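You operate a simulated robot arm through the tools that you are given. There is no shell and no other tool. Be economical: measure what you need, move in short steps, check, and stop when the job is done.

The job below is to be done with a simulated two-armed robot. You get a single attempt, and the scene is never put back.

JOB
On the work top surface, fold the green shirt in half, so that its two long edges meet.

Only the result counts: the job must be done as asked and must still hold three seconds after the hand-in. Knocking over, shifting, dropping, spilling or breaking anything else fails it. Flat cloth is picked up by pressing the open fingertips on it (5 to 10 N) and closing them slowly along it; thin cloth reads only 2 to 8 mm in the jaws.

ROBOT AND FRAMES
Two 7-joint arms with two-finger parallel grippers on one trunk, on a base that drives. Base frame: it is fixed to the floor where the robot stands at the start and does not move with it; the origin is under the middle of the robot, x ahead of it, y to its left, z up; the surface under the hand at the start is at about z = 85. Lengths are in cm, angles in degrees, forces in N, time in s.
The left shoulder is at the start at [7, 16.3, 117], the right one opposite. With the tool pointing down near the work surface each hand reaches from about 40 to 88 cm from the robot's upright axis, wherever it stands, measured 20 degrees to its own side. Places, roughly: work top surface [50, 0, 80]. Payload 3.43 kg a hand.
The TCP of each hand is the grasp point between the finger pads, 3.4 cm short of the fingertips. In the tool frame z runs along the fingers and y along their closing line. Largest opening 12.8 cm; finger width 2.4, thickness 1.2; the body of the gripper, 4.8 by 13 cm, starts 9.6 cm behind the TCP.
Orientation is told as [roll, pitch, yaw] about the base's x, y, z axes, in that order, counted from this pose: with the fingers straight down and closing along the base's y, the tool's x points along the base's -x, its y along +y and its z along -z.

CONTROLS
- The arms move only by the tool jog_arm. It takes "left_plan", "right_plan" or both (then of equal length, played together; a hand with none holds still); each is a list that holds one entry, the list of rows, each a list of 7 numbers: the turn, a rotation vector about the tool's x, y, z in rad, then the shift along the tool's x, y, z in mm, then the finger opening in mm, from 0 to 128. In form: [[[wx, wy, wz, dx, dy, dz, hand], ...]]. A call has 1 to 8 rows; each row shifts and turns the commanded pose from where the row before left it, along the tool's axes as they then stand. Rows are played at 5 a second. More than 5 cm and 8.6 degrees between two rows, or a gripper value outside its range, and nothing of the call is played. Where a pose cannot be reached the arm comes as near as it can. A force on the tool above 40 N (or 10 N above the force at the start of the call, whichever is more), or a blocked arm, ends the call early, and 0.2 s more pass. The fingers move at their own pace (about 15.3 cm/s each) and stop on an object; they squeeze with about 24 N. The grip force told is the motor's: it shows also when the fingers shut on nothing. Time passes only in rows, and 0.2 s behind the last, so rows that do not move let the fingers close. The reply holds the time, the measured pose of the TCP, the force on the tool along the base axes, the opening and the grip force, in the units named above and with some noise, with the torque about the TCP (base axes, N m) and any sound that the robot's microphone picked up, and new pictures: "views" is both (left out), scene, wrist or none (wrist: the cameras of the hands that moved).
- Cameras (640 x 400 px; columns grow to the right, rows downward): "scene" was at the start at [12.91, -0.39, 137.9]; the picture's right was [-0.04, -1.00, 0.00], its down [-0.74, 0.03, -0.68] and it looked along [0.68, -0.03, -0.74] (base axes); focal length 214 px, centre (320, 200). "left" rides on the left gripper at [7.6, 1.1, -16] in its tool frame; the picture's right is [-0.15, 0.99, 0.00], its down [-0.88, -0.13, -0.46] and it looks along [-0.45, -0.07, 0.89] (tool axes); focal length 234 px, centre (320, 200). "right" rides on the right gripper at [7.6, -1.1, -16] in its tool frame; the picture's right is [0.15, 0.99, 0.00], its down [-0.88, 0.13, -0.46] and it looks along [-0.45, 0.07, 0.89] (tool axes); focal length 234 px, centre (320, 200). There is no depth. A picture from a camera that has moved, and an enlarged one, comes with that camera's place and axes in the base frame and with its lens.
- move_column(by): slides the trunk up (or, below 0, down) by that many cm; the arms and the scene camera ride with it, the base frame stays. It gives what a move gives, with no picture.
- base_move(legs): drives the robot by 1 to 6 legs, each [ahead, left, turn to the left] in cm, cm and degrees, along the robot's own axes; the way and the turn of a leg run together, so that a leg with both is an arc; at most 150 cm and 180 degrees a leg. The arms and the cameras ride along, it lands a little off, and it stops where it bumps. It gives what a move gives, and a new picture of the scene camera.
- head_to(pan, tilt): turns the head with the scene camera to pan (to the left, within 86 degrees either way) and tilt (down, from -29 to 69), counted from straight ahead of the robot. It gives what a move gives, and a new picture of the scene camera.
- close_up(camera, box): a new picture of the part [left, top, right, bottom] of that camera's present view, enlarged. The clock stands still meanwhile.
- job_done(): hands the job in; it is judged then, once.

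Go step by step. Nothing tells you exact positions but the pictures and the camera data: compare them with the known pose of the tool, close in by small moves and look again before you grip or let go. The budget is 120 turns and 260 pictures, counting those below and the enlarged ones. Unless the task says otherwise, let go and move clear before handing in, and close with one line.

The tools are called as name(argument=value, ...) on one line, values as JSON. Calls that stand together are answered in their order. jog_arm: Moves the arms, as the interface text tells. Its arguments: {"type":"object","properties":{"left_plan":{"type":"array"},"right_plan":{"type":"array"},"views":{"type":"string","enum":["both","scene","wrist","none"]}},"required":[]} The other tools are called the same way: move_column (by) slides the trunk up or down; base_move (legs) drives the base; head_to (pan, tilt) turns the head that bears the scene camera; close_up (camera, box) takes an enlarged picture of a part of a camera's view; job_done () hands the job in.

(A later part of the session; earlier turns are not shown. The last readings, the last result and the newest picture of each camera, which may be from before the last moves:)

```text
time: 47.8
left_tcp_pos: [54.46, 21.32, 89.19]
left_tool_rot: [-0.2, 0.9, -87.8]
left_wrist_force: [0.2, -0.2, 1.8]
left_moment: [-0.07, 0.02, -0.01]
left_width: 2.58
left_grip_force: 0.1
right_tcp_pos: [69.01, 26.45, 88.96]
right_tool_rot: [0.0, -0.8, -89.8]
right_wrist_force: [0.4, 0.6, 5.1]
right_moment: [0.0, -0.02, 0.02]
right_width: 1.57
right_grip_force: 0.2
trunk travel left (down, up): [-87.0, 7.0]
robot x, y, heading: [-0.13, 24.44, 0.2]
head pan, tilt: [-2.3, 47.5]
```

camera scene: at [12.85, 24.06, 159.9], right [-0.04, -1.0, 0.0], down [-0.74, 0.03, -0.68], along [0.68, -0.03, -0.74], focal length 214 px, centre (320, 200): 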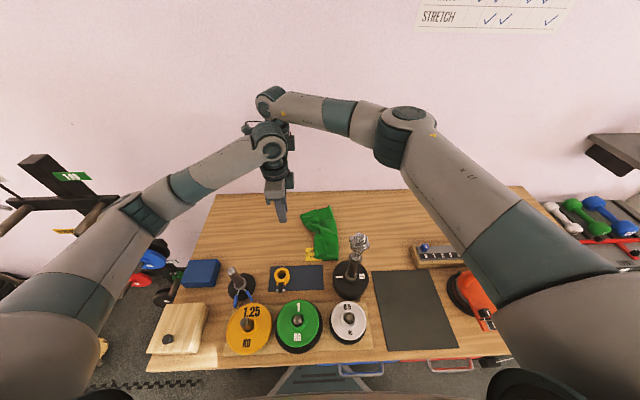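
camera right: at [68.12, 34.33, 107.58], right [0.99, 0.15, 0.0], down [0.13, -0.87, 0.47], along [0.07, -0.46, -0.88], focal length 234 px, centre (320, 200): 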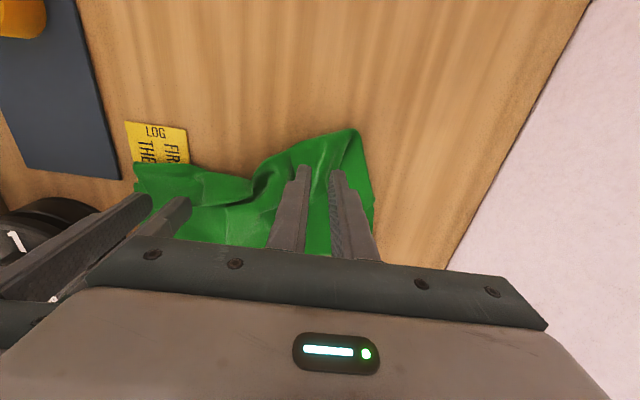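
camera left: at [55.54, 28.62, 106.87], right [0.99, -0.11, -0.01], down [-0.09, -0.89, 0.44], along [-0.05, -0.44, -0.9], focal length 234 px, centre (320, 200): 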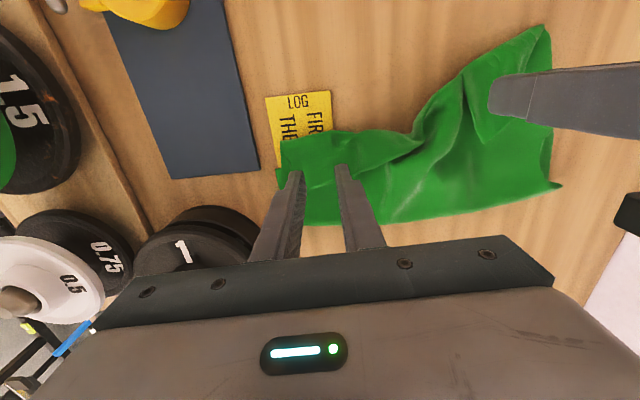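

jog_arm(left_plan=[[[0, 0, 0, 0, 0, 1, 26], [0, 0, 0, 0, 0, 0, 22], [0, 0, 0, 0, 0, 0, 18], [0, 0, 0, 0, 0, 0, 14], [0, 0, 0, 0, 0, 0, 9], [0, 0, 0, 0, 0, 0, 4], [0, 0, 0, 0, 0, 0, 0], [0, 0, 0, 0, 0, 0, 0]]], right_plan=[[[0, 0, 0, 0, 0, 0.2, 16], [0, 0, 0, 0, 0, 0, 13], [0, 0, 0, 0, 0, 0, 10], [0, 0, 0, 0, 0, 0, 7], [0, 0, 0, 0, 0, 0, 4], [0, 0, 0, 0, 0, 0, 2], [0, 0, 0, 0, 0, 0, 0], [0, 0, 0, 0, 0, 0, 0]]], views="none")

jog_arm(left_plan=[[[0, 0, 0, -3, 0, -10, 0], [0, 0, 0, -6, 0, -15, 0], [0, 0, 0, -12, 0, -15, 0], [0, 0, 0, -15, 0, -15, 0], [0, 0, 0, -15, 0, -10, 0]]], right_plan=[[[0, 0, 0, -3, 0, -15, 0], [0, 0, 0, -8, 0, -20, 0], [0, 0, 0, -18, 0, -20, 0], [0, 0, 0, -20, 0, -20, 0], [0, 0, 0, -20, 0, -10, 0]]], views="wrist")

```text
time: 49.6
left_tcp_pos: [54.48, 21.24, 89.07]
left_tool_rot: [-0.2, 0.9, -87.8]
left_wrist_force: [-0.8, -0.2, 10.2]
left_moment: [-0.04, 0.04, 0.02]
left_width: 0.21
left_grip_force: 24.3
right_tcp_pos: [68.97, 26.44, 88.81]
right_tool_rot: [0.1, -0.8, -89.7]
right_wrist_force: [0.7, 0.4, 5.6]
right_moment: [0.03, -0.06, 0.01]
right_width: 0.3
right_grip_force: 24.1
trunk travel left (down, up): [-87.0, 7.0]
robot x, y, heading: [-0.31, 24.63, 0.1]
head pan, tilt: [-2.3, 47.5]
```

```text
time: 50.8
left_tcp_pos: [54.86, 16.14, 95.52]
left_tool_rot: [-0.3, 1.0, -87.8]
left_wrist_force: [-0.3, -0.1, -0.6]
left_moment: [0.05, 0.0, 0.01]
left_width: 0.21
left_grip_force: 24.7
right_tcp_pos: [68.96, 19.7, 97.41]
right_tool_rot: [0.0, -0.7, -89.8]
right_wrist_force: [0.5, -0.7, 0.2]
right_moment: [0.05, -0.02, 0.01]
right_width: 0.29
right_grip_force: 24.2
trunk travel left (down, up): [-87.0, 7.0]
robot x, y, heading: [0.02, 24.28, 0.0]
head pan, tilt: [-2.3, 47.5]
camera right: at [67.98, 27.38, 113.18], right [0.99, 0.15, 0.0], down [0.13, -0.87, 0.47], along [0.07, -0.46, -0.88], focal length 234 px, centre (320, 200)
camera left: at [55.75, 23.54, 111.66], right [0.99, -0.11, -0.01], down [-0.09, -0.89, 0.44], along [-0.05, -0.44, -0.9], focal length 234 px, centre (320, 200)
```

right: 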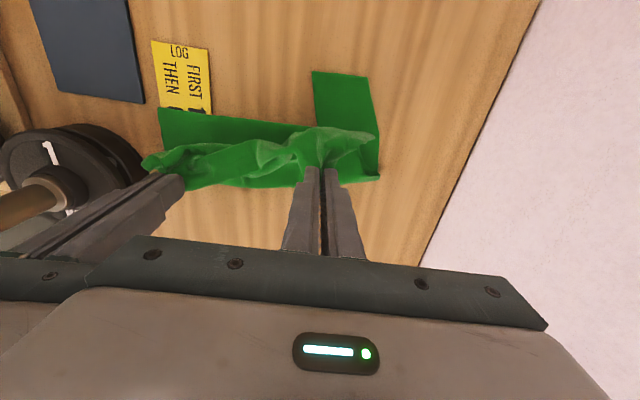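
left: 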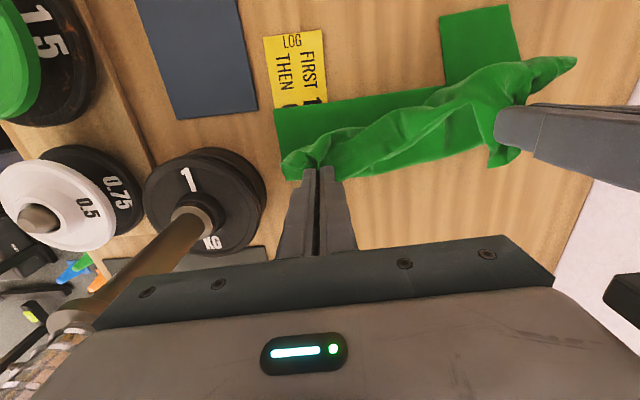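

jog_arm(left_plan=[[[0, 0, 0, -15, 2, -8, 0], [0, 0, 0, -18, 2, 0, 0], [0, 0, 0, -18, 2, 4, 0], [0, 0, 0, -18, 2, 8, 0], [0, 0, 0, -18, 2, 12, 0], [0, 0, 0, -18, 1, 14, 0], [0, 0, 0, -15, 1, 12, 0], [0, 0, 0, 0, 0, 10, 0]]], right_plan=[[[0, 0, 0, -25, 2, -10, 0], [0, 0, 0, -30, 3, 0, 0], [0, 0, 0, -30, 4, 5, 0], [0, 0, 0, -32, 5, 10, 0], [0, 0, 0, -32, 5, 15, 0], [0, 0, 0, -30, 5, 15, 0], [0, 0, 0, -28, 4, 15, 0], [0, 0, 0, -5, 2, 10, 0]]], views="wrist")

```text
time: 52.6
left_tcp_pos: [56.58, 4.17, 90.2]
left_tool_rot: [-0.2, 0.9, -87.8]
left_wrist_force: [-0.3, 0.2, -0.2]
left_moment: [0.01, 0.02, 0.02]
left_width: 0.22
left_grip_force: 24.2
right_tcp_pos: [72.34, -1.09, 91.62]
right_tool_rot: [-0.1, -0.8, -89.7]
right_wrist_force: [0.3, -0.1, -0.7]
right_moment: [0.01, -0.01, 0.0]
right_width: 0.35
right_grip_force: 23.6
trunk travel left (down, up): [-87.0, 7.0]
robot x, y, heading: [-0.21, 24.24, -0.0]
head pan, tilt: [-2.3, 47.5]
camera right: at [71.33, 6.68, 107.32], right [0.99, 0.15, 0.0], down [0.13, -0.87, 0.47], along [0.07, -0.46, -0.88], focal length 234 px, centre (320, 200)
camera left: at [57.47, 11.63, 106.25], right [0.99, -0.11, -0.01], down [-0.09, -0.89, 0.44], along [-0.05, -0.44, -0.9], focal length 234 px, centre (320, 200)
```

right: 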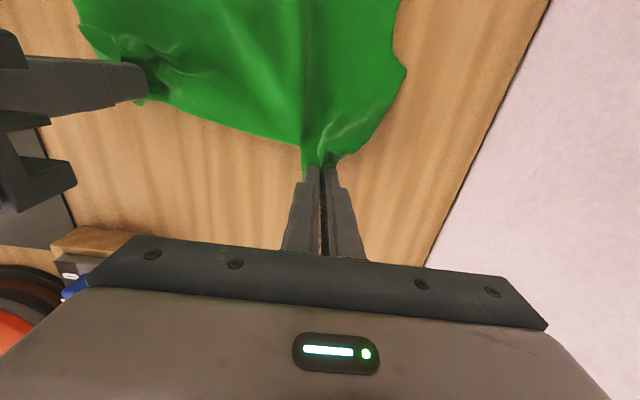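
left: 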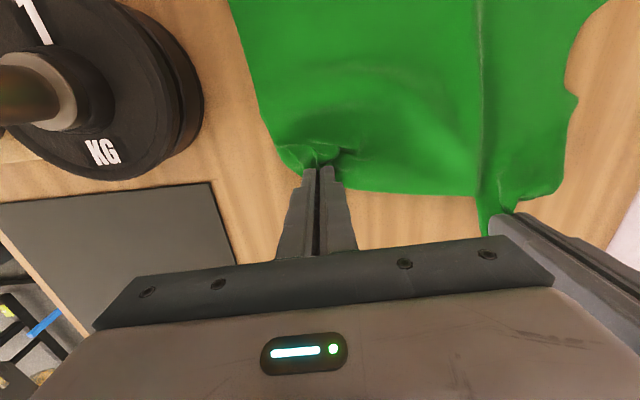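

Nearly flat. I set it down, release, and back up a little to look before regripping the rim.

jog_arm(left_plan=[[[0, 0, 0, -4, 0, 8, 0], [0, 0, 0, -2, 0, 4, 0], [0, 0, 0, 0, 0, 0, 10], [0, 0, 0, 0, 0, 0, 20], [0, 0, 0, 0, 0, 0, 30], [0, 0, 0, 0, 0, -15, 30], [0, 0, 0, -10, 0, -30, 30], [0, 0, 0, 0, 0, -30, 30]]], right_plan=[[[0, 0, 0, -5, 0, 15, 0], [0, 0, 0, -4, 0, 8, 0], [0, 0, 0, 0, 0, 0, 8], [0, 0, 0, 0, 0, 0, 16], [0, 0, 0, 0, 0, 0, 28], [0, 0, 0, 0, 0, -15, 28], [0, 0, 0, -10, 0, -30, 28], [0, 0, 0, 0, 0, -30, 28]]], views="both")

```text
time: 54.4
left_tcp_pos: [56.53, 2.63, 96.47]
left_tool_rot: [-0.2, 0.9, -87.8]
left_wrist_force: [0.2, -0.1, 0.0]
left_moment: [-0.04, -0.02, -0.02]
left_width: 3.01
left_grip_force: 0.0
right_tcp_pos: [72.14, -3.11, 96.96]
right_tool_rot: [0.1, -0.9, -89.9]
right_wrist_force: [0.1, 0.3, -0.1]
right_moment: [-0.01, -0.03, -0.01]
right_width: 2.8
right_grip_force: 0.1
trunk travel left (down, up): [-87.0, 7.0]
robot x, y, heading: [0.11, 24.36, -0.2]
head pan, tilt: [-2.3, 47.5]
camera scene: at [12.87, 24.08, 159.9], right [-0.04, -1.0, 0.0], down [-0.74, 0.03, -0.68], along [0.68, -0.03, -0.74], focal length 214 px, centre (320, 200)
camera right: at [71.06, 4.64, 112.7], right [0.99, 0.15, 0.0], down [0.13, -0.87, 0.47], along [0.07, -0.46, -0.88], focal length 234 px, centre (320, 200)
camera left: at [57.5, 10.11, 112.61], right [0.99, -0.11, -0.01], down [-0.09, -0.89, 0.44], along [-0.05, -0.44, -0.9], focal length 234 px, centre (320, 200)
```

scene: 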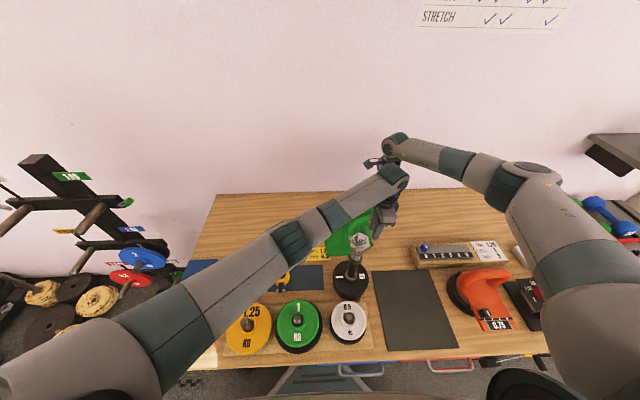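
right: 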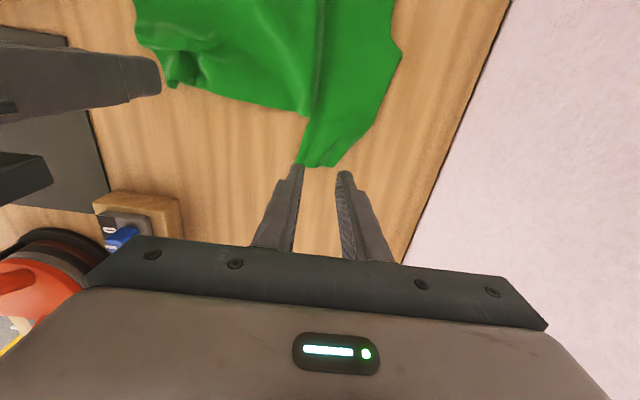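
left: 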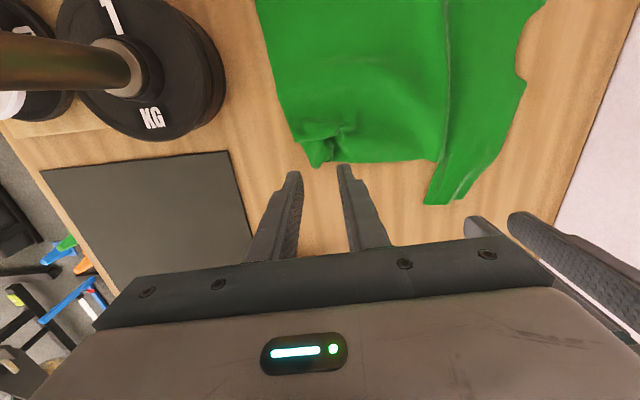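

I see a small residual pucker near the hem corner and a wrinkle running in from the sleeve. I raise the hands for a clear overview.

jog_arm(left_plan=[[[0, 0, 0, 0, 0, -40, 30], [0, 0, 0, 0, 0, -40, 30], [0, 0, 0, 0, 0, -30, 30], [0, 0, 0, 0, 0, 0, 30]]], right_plan=[[[0, 0, 0, -40, 0, 0, 28], [0, 0, 0, -40, 0, 0, 28], [0, 0, 0, -40, 0, 0, 28], [0, 0, 0, 0, 0, 0, 28]]], views="none")

close_up(camera="left", box=[220, 0, 540, 220])

```text
time: 55.4
left_tcp_pos: [56.57, 2.44, 107.55]
left_tool_rot: [-0.1, 0.9, -87.8]
left_wrist_force: [0.0, -0.8, 0.5]
left_moment: [-0.01, -0.01, 0.0]
left_width: 3.0
left_grip_force: 0.0
right_tcp_pos: [72.28, -15.33, 97.0]
right_tool_rot: [0.0, -0.8, -89.8]
right_wrist_force: [-0.4, -0.6, -0.5]
right_moment: [-0.01, -0.03, 0.03]
right_width: 2.81
right_grip_force: 0.1
trunk travel left (down, up): [-87.0, 7.0]
robot x, y, heading: [0.06, 24.41, 0.1]
head pan, tilt: [-2.3, 47.5]
```

```text
1.82 times, centred on (380, 110) of left
camera zoom: at [57.59, 9.81, 123.7], right [0.99, -0.11, -0.01], down [-0.09, -0.89, 0.44], along [-0.05, -0.44, -0.9], focal length 426 px, centre (211, 364)
```

zoom: 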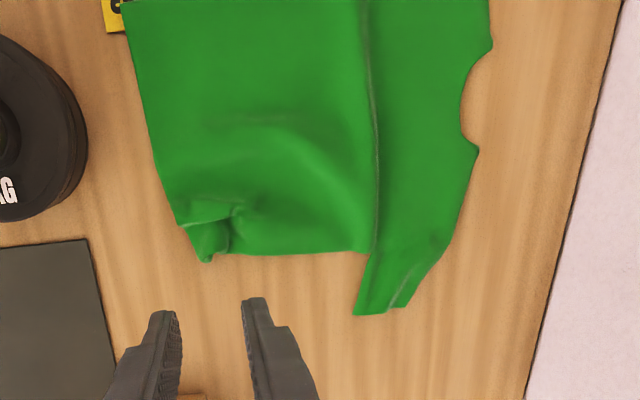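

jog_arm(left_plan=[[[0, 0, 0, 2, 9, 40, 0], [0, 0, 0, 0, 0, 45, 0], [0, 0, 0, 0, 0, 45, 0], [0, 0, 0, 0, 0, 42, 0], [0, 0, 0, 0, 0, 10, 0], [0, 0, 0, 0, 0, 3, 0], [0, 0, 0, 0, 0, 0, 0]]], views="wrist")

```text
time: 57.2
left_tcp_pos: [60.88, 6.58, 89.34]
left_tool_rot: [1.7, 2.5, -85.2]
left_wrist_force: [0.6, -0.3, 0.2]
left_moment: [0.02, 0.02, 0.02]
left_width: 0.0
left_grip_force: 24.2
right_tcp_pos: [72.29, -15.33, 97.14]
right_tool_rot: [0.0, -0.8, -89.8]
right_wrist_force: [-0.1, -0.1, -0.4]
right_moment: [-0.03, -0.02, 0.01]
right_width: 2.77
right_grip_force: 0.1
trunk travel left (down, up): [-87.0, 7.0]
robot x, y, heading: [0.32, 24.56, -0.1]
head pan, tilt: [-2.3, 47.5]
stopped in row 7 (left hand): the arm was blocked; the commanded pose is now the measured one
camera left: at [61.01, 13.64, 105.64], right [1.0, -0.06, 0.02], down [-0.07, -0.91, 0.41], along [-0.01, -0.42, -0.91], focal length 234 px, centre (320, 200)
```

left: 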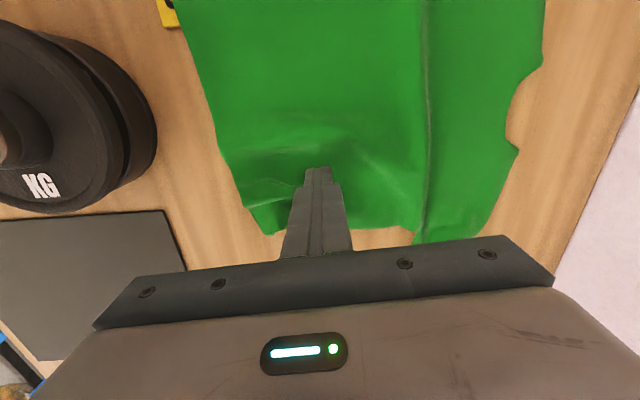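

The left arm was pushed off course; I need to see what it touched.

head_to(pan=-8, tilt=40)

close_up(camera="scene", box=[220, 100, 460, 310])

```text
time: 57.9
left_tcp_pos: [60.76, 6.49, 89.19]
left_tool_rot: [1.5, 2.5, -85.3]
left_wrist_force: [0.0, -0.5, -0.3]
left_moment: [0.04, -0.02, -0.01]
left_width: 0.0
left_grip_force: 23.4
right_tcp_pos: [72.26, -15.28, 97.11]
right_tool_rot: [0.0, -0.7, -89.9]
right_wrist_force: [0.7, 0.2, 0.5]
right_moment: [-0.03, 0.0, 0.0]
right_width: 2.78
right_grip_force: 0.0
trunk travel left (down, up): [-87.0, 7.0]
robot x, y, heading: [0.22, 24.73, -0.1]
head pan, tilt: [-8.0, 40.0]
camera scene: at [13.44, 23.15, 160.97], right [-0.14, -0.99, 0.0], down [-0.64, 0.09, -0.77], along [0.76, -0.11, -0.64], focal length 214 px, centre (320, 200)
```

scene: 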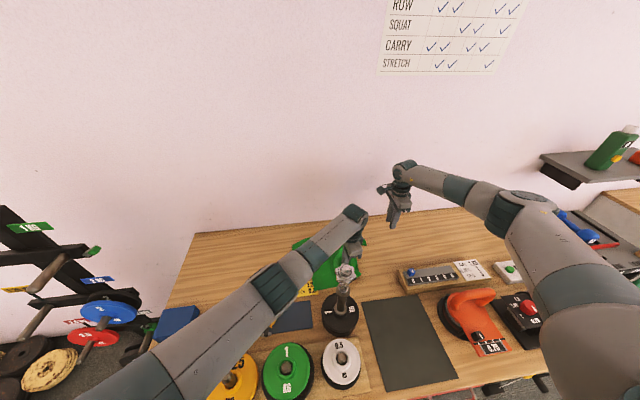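

```text
1.90 times, centred on (340, 205) of scene
camera zoom: at [13.44, 23.15, 160.97], right [-0.14, -0.99, 0.0], down [-0.64, 0.09, -0.77], along [0.76, -0.11, -0.64], focal length 408 px, centre (282, 190)
```

zoom: 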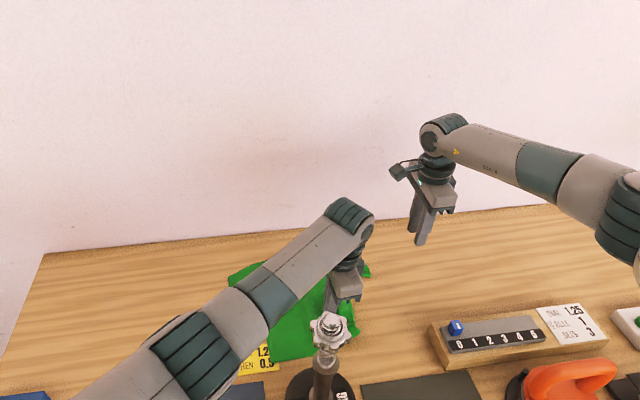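

The left forearm most likely brushed the top of the chrome stand; the stand itself measures as unmoved at (42, 12.5). I lift the left hand gently away and raise the trunk fully for clearance.

jog_arm(left_plan=[[[0, 0, 0, 5, 0, -20, 0], [0, 0, 0, 5, 0, -30, 0], [0, 0, 0, 5, 0, -40, 0], [0, 0, 0, 0, 0, -40, 0]]], views="none")

move_column(by=7)

head_to(pan=-10, tilt=48)

close_up(camera="scene", box=[220, 130, 420, 300])

```text
time: 58.9
left_tcp_pos: [60.31, 7.08, 102.91]
left_tool_rot: [1.4, 2.2, -85.4]
left_wrist_force: [-0.2, 0.0, -0.6]
left_moment: [-0.02, -0.04, 0.0]
left_width: 0.0
left_grip_force: 24.3
right_tcp_pos: [72.16, -15.4, 97.07]
right_tool_rot: [0.0, -0.9, -89.8]
right_wrist_force: [-0.5, 0.2, -0.1]
right_moment: [0.0, -0.02, -0.03]
right_width: 2.81
right_grip_force: 0.0
trunk travel left (down, up): [-87.0, 7.0]
robot x, y, heading: [-0.07, 24.5, -0.0]
head pan, tilt: [-8.0, 40.0]
```

```text
time: 60.0
left_tcp_pos: [60.37, 7.06, 109.83]
left_tool_rot: [1.4, 2.2, -85.5]
left_wrist_force: [-0.4, 0.8, 0.0]
left_moment: [-0.04, -0.01, -0.01]
left_width: 0.0
left_grip_force: 23.8
right_tcp_pos: [72.29, -15.36, 104.04]
right_tool_rot: [0.0, -0.8, -89.8]
right_wrist_force: [0.1, -0.1, 0.4]
right_moment: [0.03, -0.02, 0.0]
right_width: 2.79
right_grip_force: 0.1
trunk travel left (down, up): [-94.0, 0.0]
robot x, y, heading: [-0.25, 24.41, 0.1]
head pan, tilt: [-8.0, 40.0]
```

```text
time: 60.7
left_tcp_pos: [60.47, 7.16, 109.81]
left_tool_rot: [1.4, 2.1, -85.4]
left_wrist_force: [-0.2, 0.5, 0.1]
left_moment: [0.0, -0.02, -0.01]
left_width: 0.01
left_grip_force: 23.9
right_tcp_pos: [72.33, -15.27, 104.15]
right_tool_rot: [-0.1, -0.7, -89.8]
right_wrist_force: [-0.5, -0.3, 1.2]
right_moment: [0.01, -0.01, -0.01]
right_width: 2.8
right_grip_force: 0.0
trunk travel left (down, up): [-94.0, 0.0]
robot x, y, heading: [0.14, 24.69, 0.2]
head pan, tilt: [-10.0, 48.0]
camera scene: at [12.8, 22.93, 166.83], right [-0.17, -0.98, 0.0], down [-0.73, 0.13, -0.67], along [0.66, -0.12, -0.74], focal length 214 px, centre (320, 200)
```

scene: 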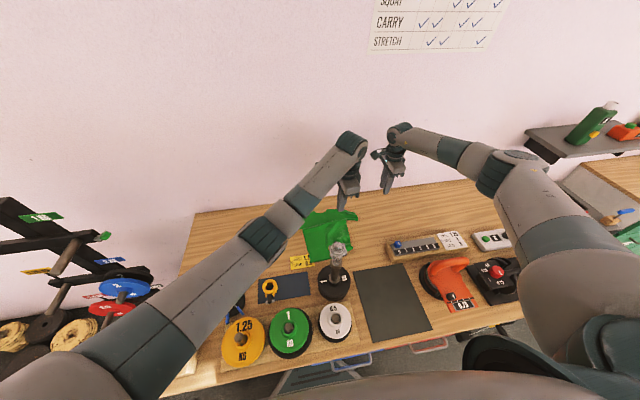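

```text
2.35 times, centred on (320, 215) of scene
camera zoom: at [12.8, 22.93, 166.83], right [-0.17, -0.98, 0.0], down [-0.73, 0.13, -0.67], along [0.66, -0.12, -0.74], focal length 505 px, centre (320, 165)
```

zoom: 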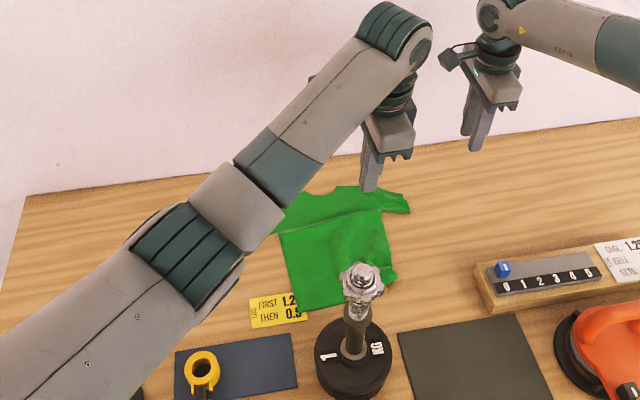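

The trunk is now high enough, and the stand and label are unmoved. The shirt slid about 3 cm right and came off the label. I'll park the left hand and get an overview with the right hand's camera.

jog_arm(left_plan=[[[0, 0, 0, 40, 0, -10, 0], [0, 0, 0, 45, 0, 0, 0], [0, 0, 0, 45, 0, 0, 0], [0, 0, 0, 45, 0, 0, 0], [0, 0, 0, 45, 0, 0, 0], [0, 0, 0, 45, 0, 0, 0], [0, 0, 0, 45, 0, 0, 0], [0, 0, 0, 30, 0, 0, 0]]], right_plan=[[[0, 0, 0, 0, 0, -40, 28], [0, 0, 0, 0, 0, -20, 28], [0, 0, 0, 25, 0, 0, 28], [0, 0, 0, 40, -10, 0, 28], [0, 0, 0, 40, -20, 0, 28], [0, 0, 0, 45, -20, 0, 28], [0, 0, 0, 45, -20, 0, 28], [0, 0, 0, 40, -20, 0, 28]]], views="none")

close_up(camera="right", box=[170, 0, 490, 200])

```text
time: 62.5
left_tcp_pos: [57.64, 41.34, 111.75]
left_tool_rot: [1.5, 2.2, -85.5]
left_wrist_force: [0.0, 0.4, 1.2]
left_moment: [-0.01, -0.04, 0.02]
left_width: 0.0
left_grip_force: 24.0
right_tcp_pos: [63.08, 8.36, 109.96]
right_tool_rot: [0.0, -1.0, -89.8]
right_wrist_force: [0.8, -0.1, 0.6]
right_moment: [0.0, -0.01, 0.0]
right_width: 2.79
right_grip_force: 0.1
trunk travel left (down, up): [-94.0, 0.0]
robot x, y, heading: [-0.1, 24.56, 0.3]
head pan, tilt: [-10.0, 48.0]
```

```text
2.00 times, centred on (330, 100) of right
camera zoom: at [62.11, 16.22, 125.77], right [0.99, 0.15, 0.0], down [0.13, -0.87, 0.47], along [0.07, -0.47, -0.88], focal length 468 px, centre (300, 400)
```

zoom: 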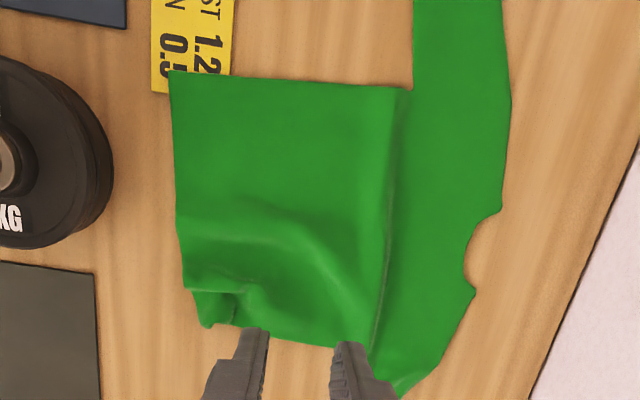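

jog_arm(right_plan=[[[0, 0, 0, -30, -33, 10, 0], [0, 0, 0, -34, -33, 10, 0], [0, 0, 0, 0, 0, 45, 0], [0, 0, 0, 0, 0, 45, 0], [0, 0, 0, 0, 0, 45, 0], [0, 0, 0, 0, 0, 38, 0], [0, 0, 0, 0, 0, 0, 0]]], views="wrist")

```text
time: 64.1
left_tcp_pos: [57.7, 41.17, 111.98]
left_tool_rot: [1.5, 2.2, -85.4]
left_wrist_force: [-0.8, 1.1, -0.2]
left_moment: [0.03, -0.04, 0.02]
left_width: 0.0
left_grip_force: 23.7
right_tcp_pos: [56.83, 1.68, 90.59]
right_tool_rot: [0.0, -0.8, -89.8]
right_wrist_force: [1.0, -0.6, 0.4]
right_moment: [-0.02, 0.01, -0.01]
right_width: 0.0
right_grip_force: 24.6
trunk travel left (down, up): [-94.0, 0.0]
robot x, y, heading: [-0.08, 24.6, 0.0]
head pan, tilt: [-10.0, 48.0]
camera right: at [55.77, 9.46, 106.21], right [0.99, 0.15, 0.0], down [0.13, -0.87, 0.47], along [0.07, -0.46, -0.88], focal length 234 px, centre (320, 200)
```

right: 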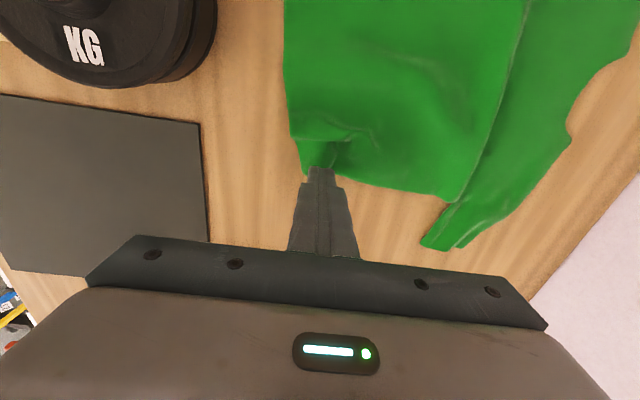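

jog_arm(right_plan=[[[0, 0, 0, 6, -3, 12, 0], [0, 0, 0, 0, 0, 9, 0], [0, 0, 0, 0, 0, 3, 0], [0, 0, 0, -4, -7, 0, 0], [0, 0, 0, -4, -8, 0, 0], [0, 0, 0, -4, -8, 0, 0], [0, 0, 0, -4, -8, 0, 0]]], views="wrist")

```text
time: 65.3
left_tcp_pos: [57.51, 41.27, 111.97]
left_tool_rot: [1.6, 2.2, -85.3]
left_wrist_force: [-0.2, -0.2, -0.1]
left_moment: [0.04, -0.01, 0.0]
left_width: 0.0
left_grip_force: 24.3
right_tcp_pos: [55.36, 1.83, 88.67]
right_tool_rot: [0.4, -0.4, -89.7]
right_wrist_force: [-3.8, 1.0, 18.4]
right_moment: [0.19, 0.19, 0.03]
right_width: 0.0
right_grip_force: 24.4
trunk travel left (down, up): [-94.0, 0.0]
robot x, y, heading: [-0.05, 24.28, 0.1]
head pan, tilt: [-10.0, 48.0]
stopped in row 5 (right hand): the force on the tool passed its limit at 40 N (the readings are from after the stop); the commanded pose is now the measured one
camera right: at [54.16, 9.38, 104.45], right [0.99, 0.15, 0.01], down [0.13, -0.88, 0.46], along [0.08, -0.46, -0.89], focal length 234 px, centre (320, 200)
```

right: 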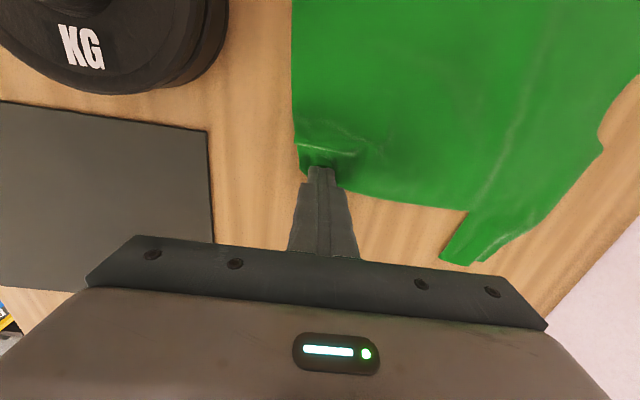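

jog_arm(right_plan=[[[0, 0, 0, -3, -6, -1, 0], [0, 0, 0, -4, -7, 0, 0], [0, 0, 0, -4, -7, 0, 0], [0, 0, 0, -4, -7, 0, 0], [0, 0, 0, 0, 0, -20, 0], [0, 0, 0, 0, 0, -40, 0], [0, 0, 0, 0, 0, -40, 0]]], views="wrist")

```text
time: 66.9
left_tcp_pos: [57.65, 41.29, 111.9]
left_tool_rot: [1.5, 2.2, -85.4]
left_wrist_force: [0.2, 0.6, 0.6]
left_moment: [-0.02, -0.04, 0.0]
left_width: 0.0
left_grip_force: 24.1
right_tcp_pos: [52.72, 0.27, 98.51]
right_tool_rot: [0.3, -0.7, -89.6]
right_wrist_force: [0.1, -0.3, -0.2]
right_moment: [0.01, 0.02, -0.02]
right_width: 0.0
right_grip_force: 24.0
trunk travel left (down, up): [-94.0, 0.0]
robot x, y, heading: [0.13, 24.32, 0.3]
head pan, tilt: [-10.0, 48.0]
camera right: at [51.57, 7.92, 114.3], right [0.99, 0.15, 0.0], down [0.13, -0.88, 0.47], along [0.07, -0.46, -0.89], focal length 234 px, centre (320, 200)
```

right: 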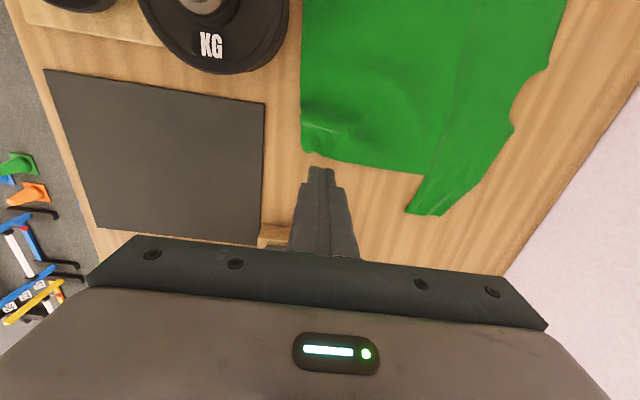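

That drag smoothed both the pucker and the long ruck. Another overview to measure the shirt again.

jog_arm(right_plan=[[[0, 0, 0, 30, 20, -30, 0], [0, 0, 0, 30, 20, -30, 0], [0, 0, 0, 30, 20, -30, 0], [0, 0, 0, 0, 0, 0, 0]]], views="none")

close_up(camera="right", box=[180, 0, 500, 200])

```text
time: 67.9
left_tcp_pos: [57.84, 41.14, 111.81]
left_tool_rot: [1.4, 2.2, -85.4]
left_wrist_force: [0.1, 0.2, -0.7]
left_moment: [-0.02, -0.01, -0.02]
left_width: 0.01
left_grip_force: 23.8
right_tcp_pos: [58.68, 9.23, 107.86]
right_tool_rot: [0.2, -0.5, -89.7]
right_wrist_force: [0.0, 0.1, 0.4]
right_moment: [0.0, 0.02, -0.01]
right_width: 0.0
right_grip_force: 24.3
trunk travel left (down, up): [-94.0, 0.0]
robot x, y, heading: [0.2, 24.21, -0.0]
head pan, tilt: [-10.0, 48.0]
```

```text
2.00 times, centred on (340, 100) of right
camera zoom: at [57.55, 16.84, 123.7], right [0.99, 0.15, 0.0], down [0.13, -0.88, 0.46], along [0.07, -0.46, -0.89], focal length 468 px, centre (280, 400)
```

zoom: 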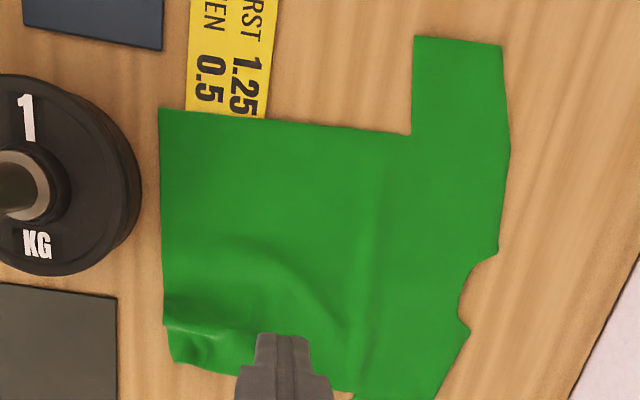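

The shirt is almost flat again, now with its axis at about y≈8 (hem) to 9.4 (neck). To avoid the stand I'll use only the right arm, in two stages: first the side and hem edge held at the rim and dropped over past vertical, then the sleeve.

jog_arm(right_plan=[[[0, 0, 0, -40, -15, 0, 28], [0, 0, 0, -40, -15, 0, 28], [0, 0, 0, -21, -7, 20, 28], [0, 0, 0, 0, 0, 45, 28], [0, 0, 0, 0, 0, 45, 28], [0, 0, 0, 0, 0, 45, 28], [0, 0, 0, 0, 0, 15, 28]]], views="wrist")

```text
time: 69.5
left_tcp_pos: [57.78, 41.17, 111.88]
left_tool_rot: [1.5, 2.2, -85.4]
left_wrist_force: [-0.3, -0.1, -0.6]
left_moment: [-0.01, 0.0, 0.01]
left_width: 0.0
left_grip_force: 23.9
right_tcp_pos: [54.83, -0.87, 90.32]
right_tool_rot: [0.3, -0.6, -89.7]
right_wrist_force: [0.0, -0.2, -0.6]
right_moment: [-0.01, -0.02, -0.01]
right_width: 2.8
right_grip_force: 0.0
trunk travel left (down, up): [-94.0, 0.0]
robot x, y, heading: [0.24, 24.18, 0.1]
head pan, tilt: [-10.0, 48.0]
camera right: at [53.67, 6.81, 106.15], right [0.99, 0.15, 0.01], down [0.13, -0.88, 0.47], along [0.08, -0.46, -0.89], focal length 234 px, centre (320, 200)
```

right: 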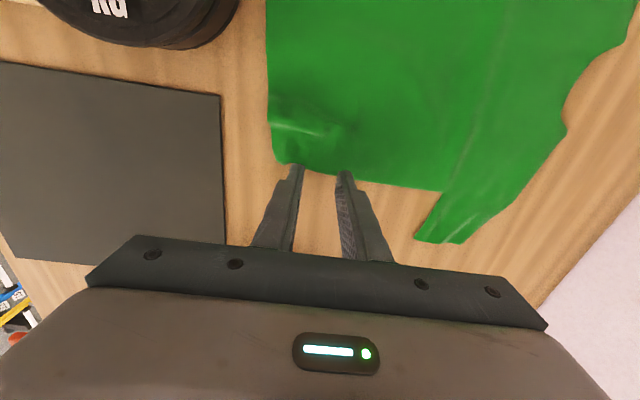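

jog_arm(right_plan=[[[0, 0, 0, 0, 10, 12, 28], [0, 0, 0, 0, 0, 7, 28], [0, 0, 0, 0, 0, 2, 28], [0, 0, 0, 0, 0, 0, 28]]], views="none")

```text
time: 70.5
left_tcp_pos: [57.74, 41.31, 111.84]
left_tool_rot: [1.5, 2.2, -85.4]
left_wrist_force: [0.5, 0.1, 0.1]
left_moment: [0.03, 0.03, -0.01]
left_width: 0.01
left_grip_force: 23.5
right_tcp_pos: [56.08, -0.73, 88.52]
right_tool_rot: [0.4, -0.5, -89.6]
right_wrist_force: [-0.5, 1.3, 10.0]
right_moment: [0.13, 0.22, 0.0]
right_width: 2.77
right_grip_force: 0.1
trunk travel left (down, up): [-94.0, 0.0]
robot x, y, heading: [0.0, 24.63, 0.1]
head pan, tilt: [-10.0, 48.0]
```

jog_arm(right_plan=[[[0, 0, 0, 0, 0, -0.3, 24], [0, 0, 0, 0, 0, 0, 20], [0, 0, 0, 0, 0, 0, 16], [0, 0, 0, 0, 0, 0, 12], [0, 0, 0, 0, 0, 0, 8], [0, 0, 0, 0, 0, 0, 4], [0, 0, 0, 0, 0, 0, 0], [0, 0, 0, 0, 0, 0, 0]]], views="none")

jog_arm(right_plan=[[[0, 0, 0, 2, 0, -20, 0], [0, 0, 0, 6, 0, -20, 0], [0, 0, 0, 12, 0, -18, 0], [0, 0, 0, 18, -1, -16, 0], [0, 0, 0, 24, -1, -10, 0], [0, 0, 0, 26, -1, -4, 0]]], views="both")

```text
time: 72.3
left_tcp_pos: [57.69, 41.24, 111.96]
left_tool_rot: [1.5, 2.1, -85.4]
left_wrist_force: [0.2, 0.9, 0.8]
left_moment: [0.03, 0.0, 0.02]
left_width: 0.0
left_grip_force: 23.5
right_tcp_pos: [55.95, -0.87, 88.5]
right_tool_rot: [0.4, -0.6, -89.7]
right_wrist_force: [-0.3, 0.4, 10.0]
right_moment: [0.11, 0.07, -0.01]
right_width: 0.23
right_grip_force: 23.2
trunk travel left (down, up): [-94.0, 0.0]
robot x, y, heading: [-0.07, 24.49, 0.1]
head pan, tilt: [-10.0, 48.0]
```

```text
time: 73.7
left_tcp_pos: [57.68, 41.28, 111.83]
left_tool_rot: [1.4, 2.1, -85.5]
left_wrist_force: [0.1, -0.3, -0.7]
left_moment: [-0.04, 0.05, 0.02]
left_width: 0.0
left_grip_force: 24.5
right_tcp_pos: [55.57, 8.07, 96.99]
right_tool_rot: [0.3, -0.6, -89.7]
right_wrist_force: [0.1, 0.5, 0.2]
right_moment: [0.04, 0.03, -0.03]
right_width: 0.23
right_grip_force: 23.9
trunk travel left (down, up): [-94.0, 0.0]
robot x, y, heading: [-0.16, 24.28, 0.1]
head pan, tilt: [-10.0, 48.0]
camera scene: at [12.88, 23.13, 166.82], right [-0.17, -0.98, 0.0], down [-0.73, 0.13, -0.67], along [0.66, -0.12, -0.74], focal length 214 px, centre (320, 200)
camera right: at [54.49, 15.65, 112.81], right [0.99, 0.15, 0.0], down [0.13, -0.87, 0.47], along [0.07, -0.46, -0.88], focal length 234 px, centre (320, 200)
```

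scene: 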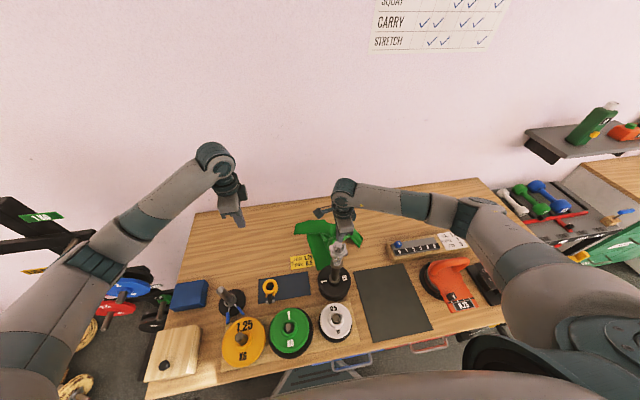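
right: 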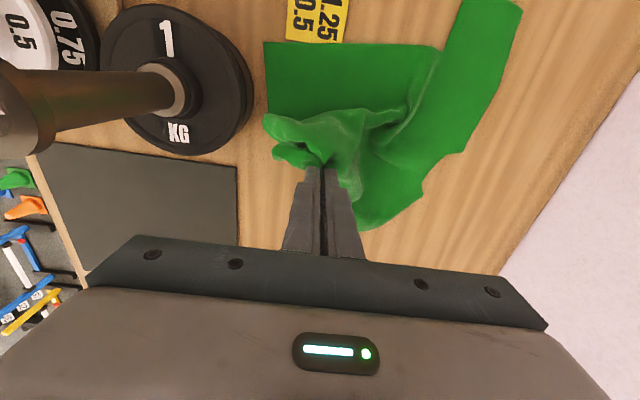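

jog_arm(right_plan=[[[0, -0.145, 0, 0, 0, -3, 0], [0, -0.145, 0, 0, 0, -3, 0], [0, -0.145, 0, 0, 0, 0, 0], [0, -0.145, 0, 0, 0, 0, 0], [0, -0.145, 0, 0, 0, 0, 0], [0, -0.145, 0, 0, 0, 0, 0], [0, 0, 0, 29, 0, -20, 0], [0, 0, 0, 29, 0, -20, 0]]], views="both")

```text
time: 75.5
left_tcp_pos: [57.65, 41.22, 111.88]
left_tool_rot: [1.4, 2.1, -85.4]
left_wrist_force: [0.5, 0.7, 0.1]
left_moment: [-0.02, 0.01, -0.02]
left_width: 0.0
left_grip_force: 24.0
right_tcp_pos: [55.6, 14.9, 96.09]
right_tool_rot: [0.5, -50.5, -90.2]
right_wrist_force: [-0.1, -1.0, -0.3]
right_moment: [-0.01, -0.02, -0.02]
right_width: 0.23
right_grip_force: 23.9
trunk travel left (down, up): [-94.0, 0.0]
robot x, y, heading: [0.26, 24.63, -0.1]
head pan, tilt: [-10.0, 48.0]
camera scene: at [12.8, 23.25, 166.83], right [-0.17, -0.98, 0.0], down [-0.73, 0.13, -0.67], along [0.66, -0.12, -0.74], focal length 214 px, centre (320, 200)
camera right: at [54.49, 31.92, 100.29], right [0.99, 0.1, -0.11], down [0.12, -0.21, 0.97], along [0.07, -0.97, -0.22], focal length 234 px, centre (320, 200)
```

scene: 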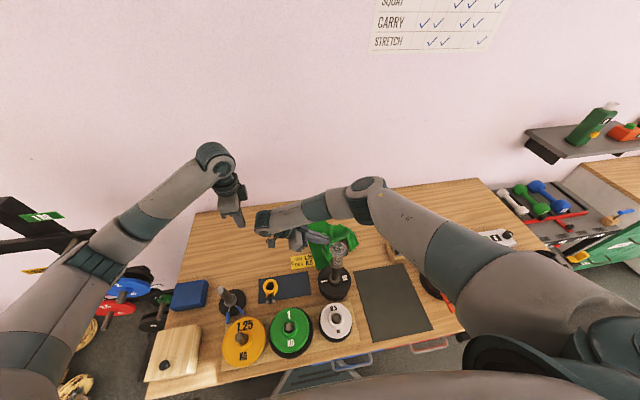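
right: 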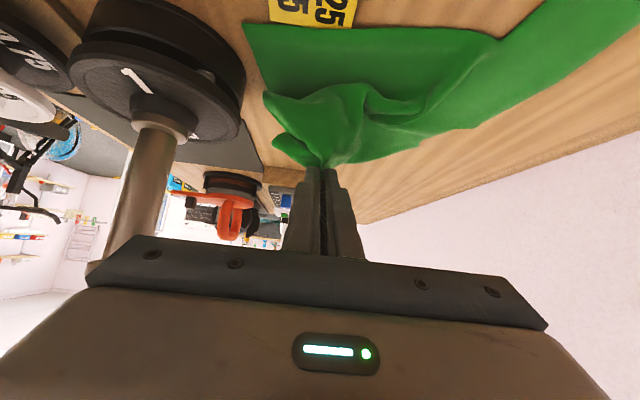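

jog_arm(right_plan=[[[0, 0, 0, 27, 0, -9, 0], [0, 0, 0, 0, 0, 0, 0], [0, 0, 0, 0, 0, -2, 20], [0, 0, 0, 0, 0, -15, 40], [0, 0, 0, 0, 0, -30, 40], [0, 0, 0, 0, 0, -35, 40], [0, 0, 0, 0, 0, -35, 40], [0, 0, 0, 0, 0, 0, 40]]], views="wrist")

```text
time: 76.6
left_tcp_pos: [57.83, 41.99, 112.26]
left_tool_rot: [1.8, 2.7, -84.8]
left_wrist_force: [-0.3, -0.4, 0.3]
left_moment: [-0.04, -0.01, 0.02]
left_width: 0.0
left_grip_force: 23.7
right_tcp_pos: [55.51, 18.87, 96.13]
right_tool_rot: [0.2, -51.0, -90.3]
right_wrist_force: [0.3, 0.7, -0.3]
right_moment: [-0.04, -0.01, 0.02]
right_width: 4.0
right_grip_force: 0.0
trunk travel left (down, up): [-94.0, 0.0]
robot x, y, heading: [-0.18, 24.48, 0.1]
head pan, tilt: [-10.0, 48.0]
stopped in row 5 (left hand): the force on the tool passed its limit at 52 N (the readings are from after the stop); the commanded pose is now the measured one
camera right: at [54.56, 35.96, 100.17], right [0.99, 0.09, -0.11], down [0.13, -0.2, 0.97], along [0.07, -0.98, -0.21], focal length 234 px, centre (320, 200)
```

right: 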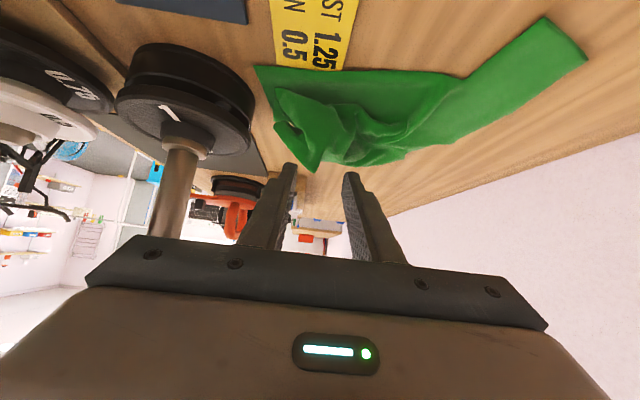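

The cloth is released; the withdrawing right hand touched the parked left hand. I move the left one out of the way, then lift the right and look.

jog_arm(left_plan=[[[0, 0, 0, 30, 0, -20, 0], [0, 0, 0, 40, 0, -20, 0], [0, 0, 0, 40, 0, -10, 0], [0, 0, 0, 40, 0, 0, 0], [0, 0, 0, 0, 0, 0, 0], [0, 0, 0, 0, 0, 0, 0], [0, 0, 0, 0, 0, 0, 0]]], right_plan=[[[0, 0, 0, 0, 0, 0, 40], [0, 0.145, 0, -20, 0, -25, 40], [0, 0.145, 0, -20, 0, -25, 40], [0, 0.145, 0, -20, 0, -25, 40], [0, 0.145, 0, -20, 0, -25, 40], [0, 0.145, 0, 0, 0, -25, 40], [0, 0.145, 0, 0, 0, -25, 40]]], views="none")

close_up(camera="right", box=[180, 0, 500, 200])

close_up(camera="scene", box=[260, 190, 400, 290])

```text
time: 78.2
left_tcp_pos: [56.31, 56.63, 118.02]
left_tool_rot: [1.8, 2.8, -84.8]
left_wrist_force: [0.2, 0.7, -0.2]
left_moment: [0.01, -0.01, 0.02]
left_width: 0.0
left_grip_force: 24.3
right_tcp_pos: [55.47, 20.0, 113.56]
right_tool_rot: [0.2, -0.9, -90.0]
right_wrist_force: [0.4, 0.6, 0.0]
right_moment: [0.01, -0.04, 0.01]
right_width: 3.98
right_grip_force: 0.2
trunk travel left (down, up): [-94.0, 0.0]
robot x, y, heading: [0.35, 24.29, 0.2]
head pan, tilt: [-10.0, 48.0]
```

```text
2.00 times, centred on (340, 100) of right
camera zoom: at [54.36, 27.75, 129.33], right [0.99, 0.15, 0.0], down [0.13, -0.87, 0.47], along [0.07, -0.47, -0.88], focal length 468 px, centre (280, 400)
```

zoom: 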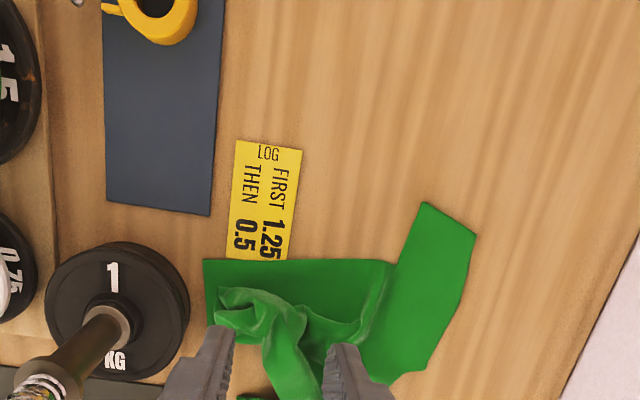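

```text
4.00 times, centred on (330, 240) of scene
camera zoom: at [12.71, 22.95, 166.83], right [-0.17, -0.99, 0.0], down [-0.73, 0.13, -0.67], along [0.66, -0.12, -0.74], focal length 858 px, centre (280, 40)
```

zoom: 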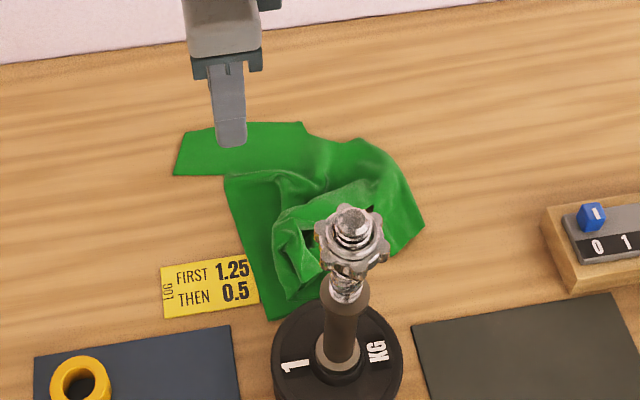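

One-handed, the soft cloth bunches, so two-handed it must be, with a smaller arc to allow for the U-turn at the pinch. First I need a clear look, so I can flatten the shirt again and move it away from the stand.

jog_arm(right_plan=[[[0, 0, 0, -40, 15, 0, 0], [0, 0, 0, -40, 15, 0, 0], [0, 0, 0, -40, 10, 0, 0], [0, 0, 0, -25, 0, 0, 0], [0, 0, 0, 0, 0, 0, 0]]], views="none")

close_up(camera="right", box=[150, 0, 470, 200])

```text
time: 79.4
left_tcp_pos: [56.54, 56.6, 117.94]
left_tool_rot: [1.9, 2.7, -84.9]
left_wrist_force: [0.7, -0.3, 0.3]
left_moment: [-0.01, -0.06, 0.02]
left_width: 0.03
left_grip_force: 24.1
right_tcp_pos: [59.18, 5.38, 113.81]
right_tool_rot: [0.2, -1.1, -90.0]
right_wrist_force: [-0.8, 0.0, -0.7]
right_moment: [0.02, -0.02, -0.02]
right_width: 0.0
right_grip_force: 23.9
trunk travel left (down, up): [-94.0, 0.0]
robot x, y, heading: [0.29, 24.26, -0.1]
head pan, tilt: [-10.0, 48.0]
```

```text
2.00 times, centred on (310, 100) of right
camera zoom: at [58.24, 13.15, 129.55], right [0.99, 0.14, 0.0], down [0.13, -0.87, 0.47], along [0.07, -0.47, -0.88], focal length 468 px, centre (340, 400)
```

zoom: 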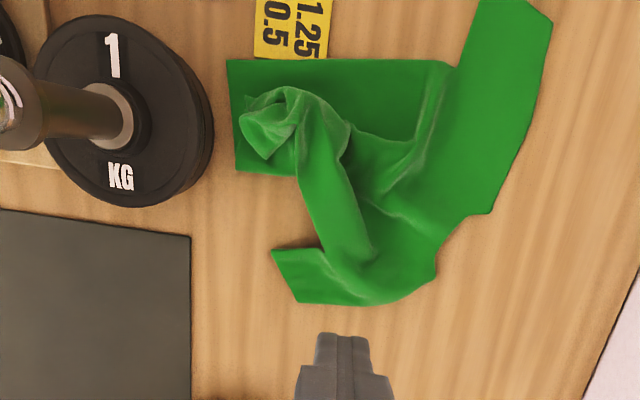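

jog_arm(right_plan=[[[0, 0, 0, 35, -20, 0, 44], [0, 0, 0, 35, -22, 10, 44], [0, 0, 0, 0, 0, 45, 44], [0, 0, 0, 0, 0, 45, 44], [0, 0, 0, 0, 0, 45, 44], [0, 0, 0, 0, 0, 45, 44], [0, 0, 0, 0, 0, 32, 44]]], views="wrist")

```text
time: 81.0
left_tcp_pos: [56.48, 56.61, 118.09]
left_tool_rot: [1.7, 2.8, -84.9]
left_wrist_force: [-0.1, -1.0, -0.3]
left_moment: [-0.02, -0.01, -0.01]
left_width: 0.0
left_grip_force: 24.1
right_tcp_pos: [55.25, 11.98, 91.26]
right_tool_rot: [0.3, -1.2, -90.1]
right_wrist_force: [0.1, 0.1, -0.4]
right_moment: [-0.02, 0.03, -0.02]
right_width: 4.4
right_grip_force: 0.1
trunk travel left (down, up): [-94.0, 0.0]
robot x, y, heading: [0.16, 24.06, 0.2]
head pan, tilt: [-10.0, 48.0]
camera right: at [54.26, 19.81, 107.01], right [0.99, 0.14, 0.0], down [0.13, -0.87, 0.47], along [0.07, -0.47, -0.88], focal length 234 px, centre (320, 200)
```

right: 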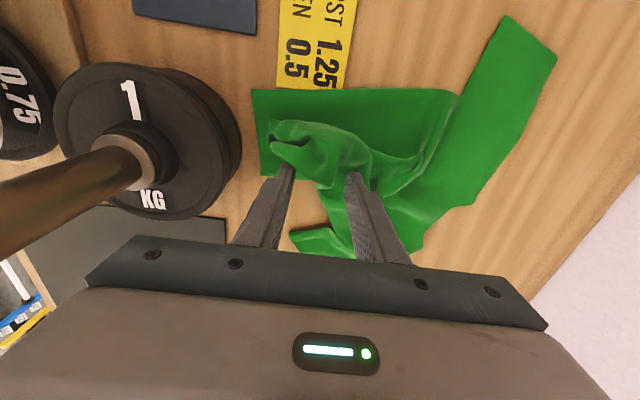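

jog_arm(right_plan=[[[0, 0, 0, 13, -2, 0, 44], [0, 0, 0, 0, 0, 14, 44], [0, 0, 0, 0, 0, 0, 30], [0, 0, 0, 0, 0, 0, 18], [0, 0, 0, 0, 0, 0, 8], [0, 0, 0, 0, 0, 0, 0], [0, 0, 0, 0, 0, 0, 0], [0, 0, 0, -8, 0, -20, 0]]], views="wrist")

```text
time: 82.8
left_tcp_pos: [56.45, 56.54, 118.12]
left_tool_rot: [1.8, 2.7, -84.9]
left_wrist_force: [-0.6, 0.5, -0.2]
left_moment: [0.01, 0.0, -0.01]
left_width: 0.02
left_grip_force: 24.0
right_tcp_pos: [55.14, 12.53, 92.06]
right_tool_rot: [0.2, -1.1, -90.0]
right_wrist_force: [-0.5, 0.7, -0.4]
right_moment: [0.05, 0.0, -0.03]
right_width: 0.3
right_grip_force: 24.4
trunk travel left (down, up): [-94.0, 0.0]
robot x, y, heading: [-0.16, 24.53, 0.2]
head pan, tilt: [-10.0, 48.0]
camera right: at [54.06, 20.24, 107.88], right [0.99, 0.14, 0.0], down [0.13, -0.87, 0.47], along [0.07, -0.47, -0.88], focal length 234 px, centre (320, 200)
```

right: 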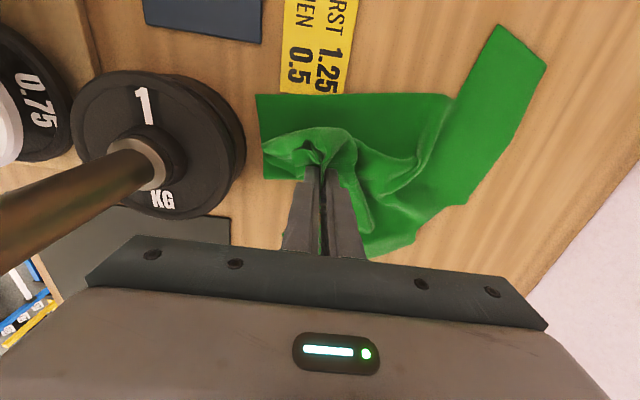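

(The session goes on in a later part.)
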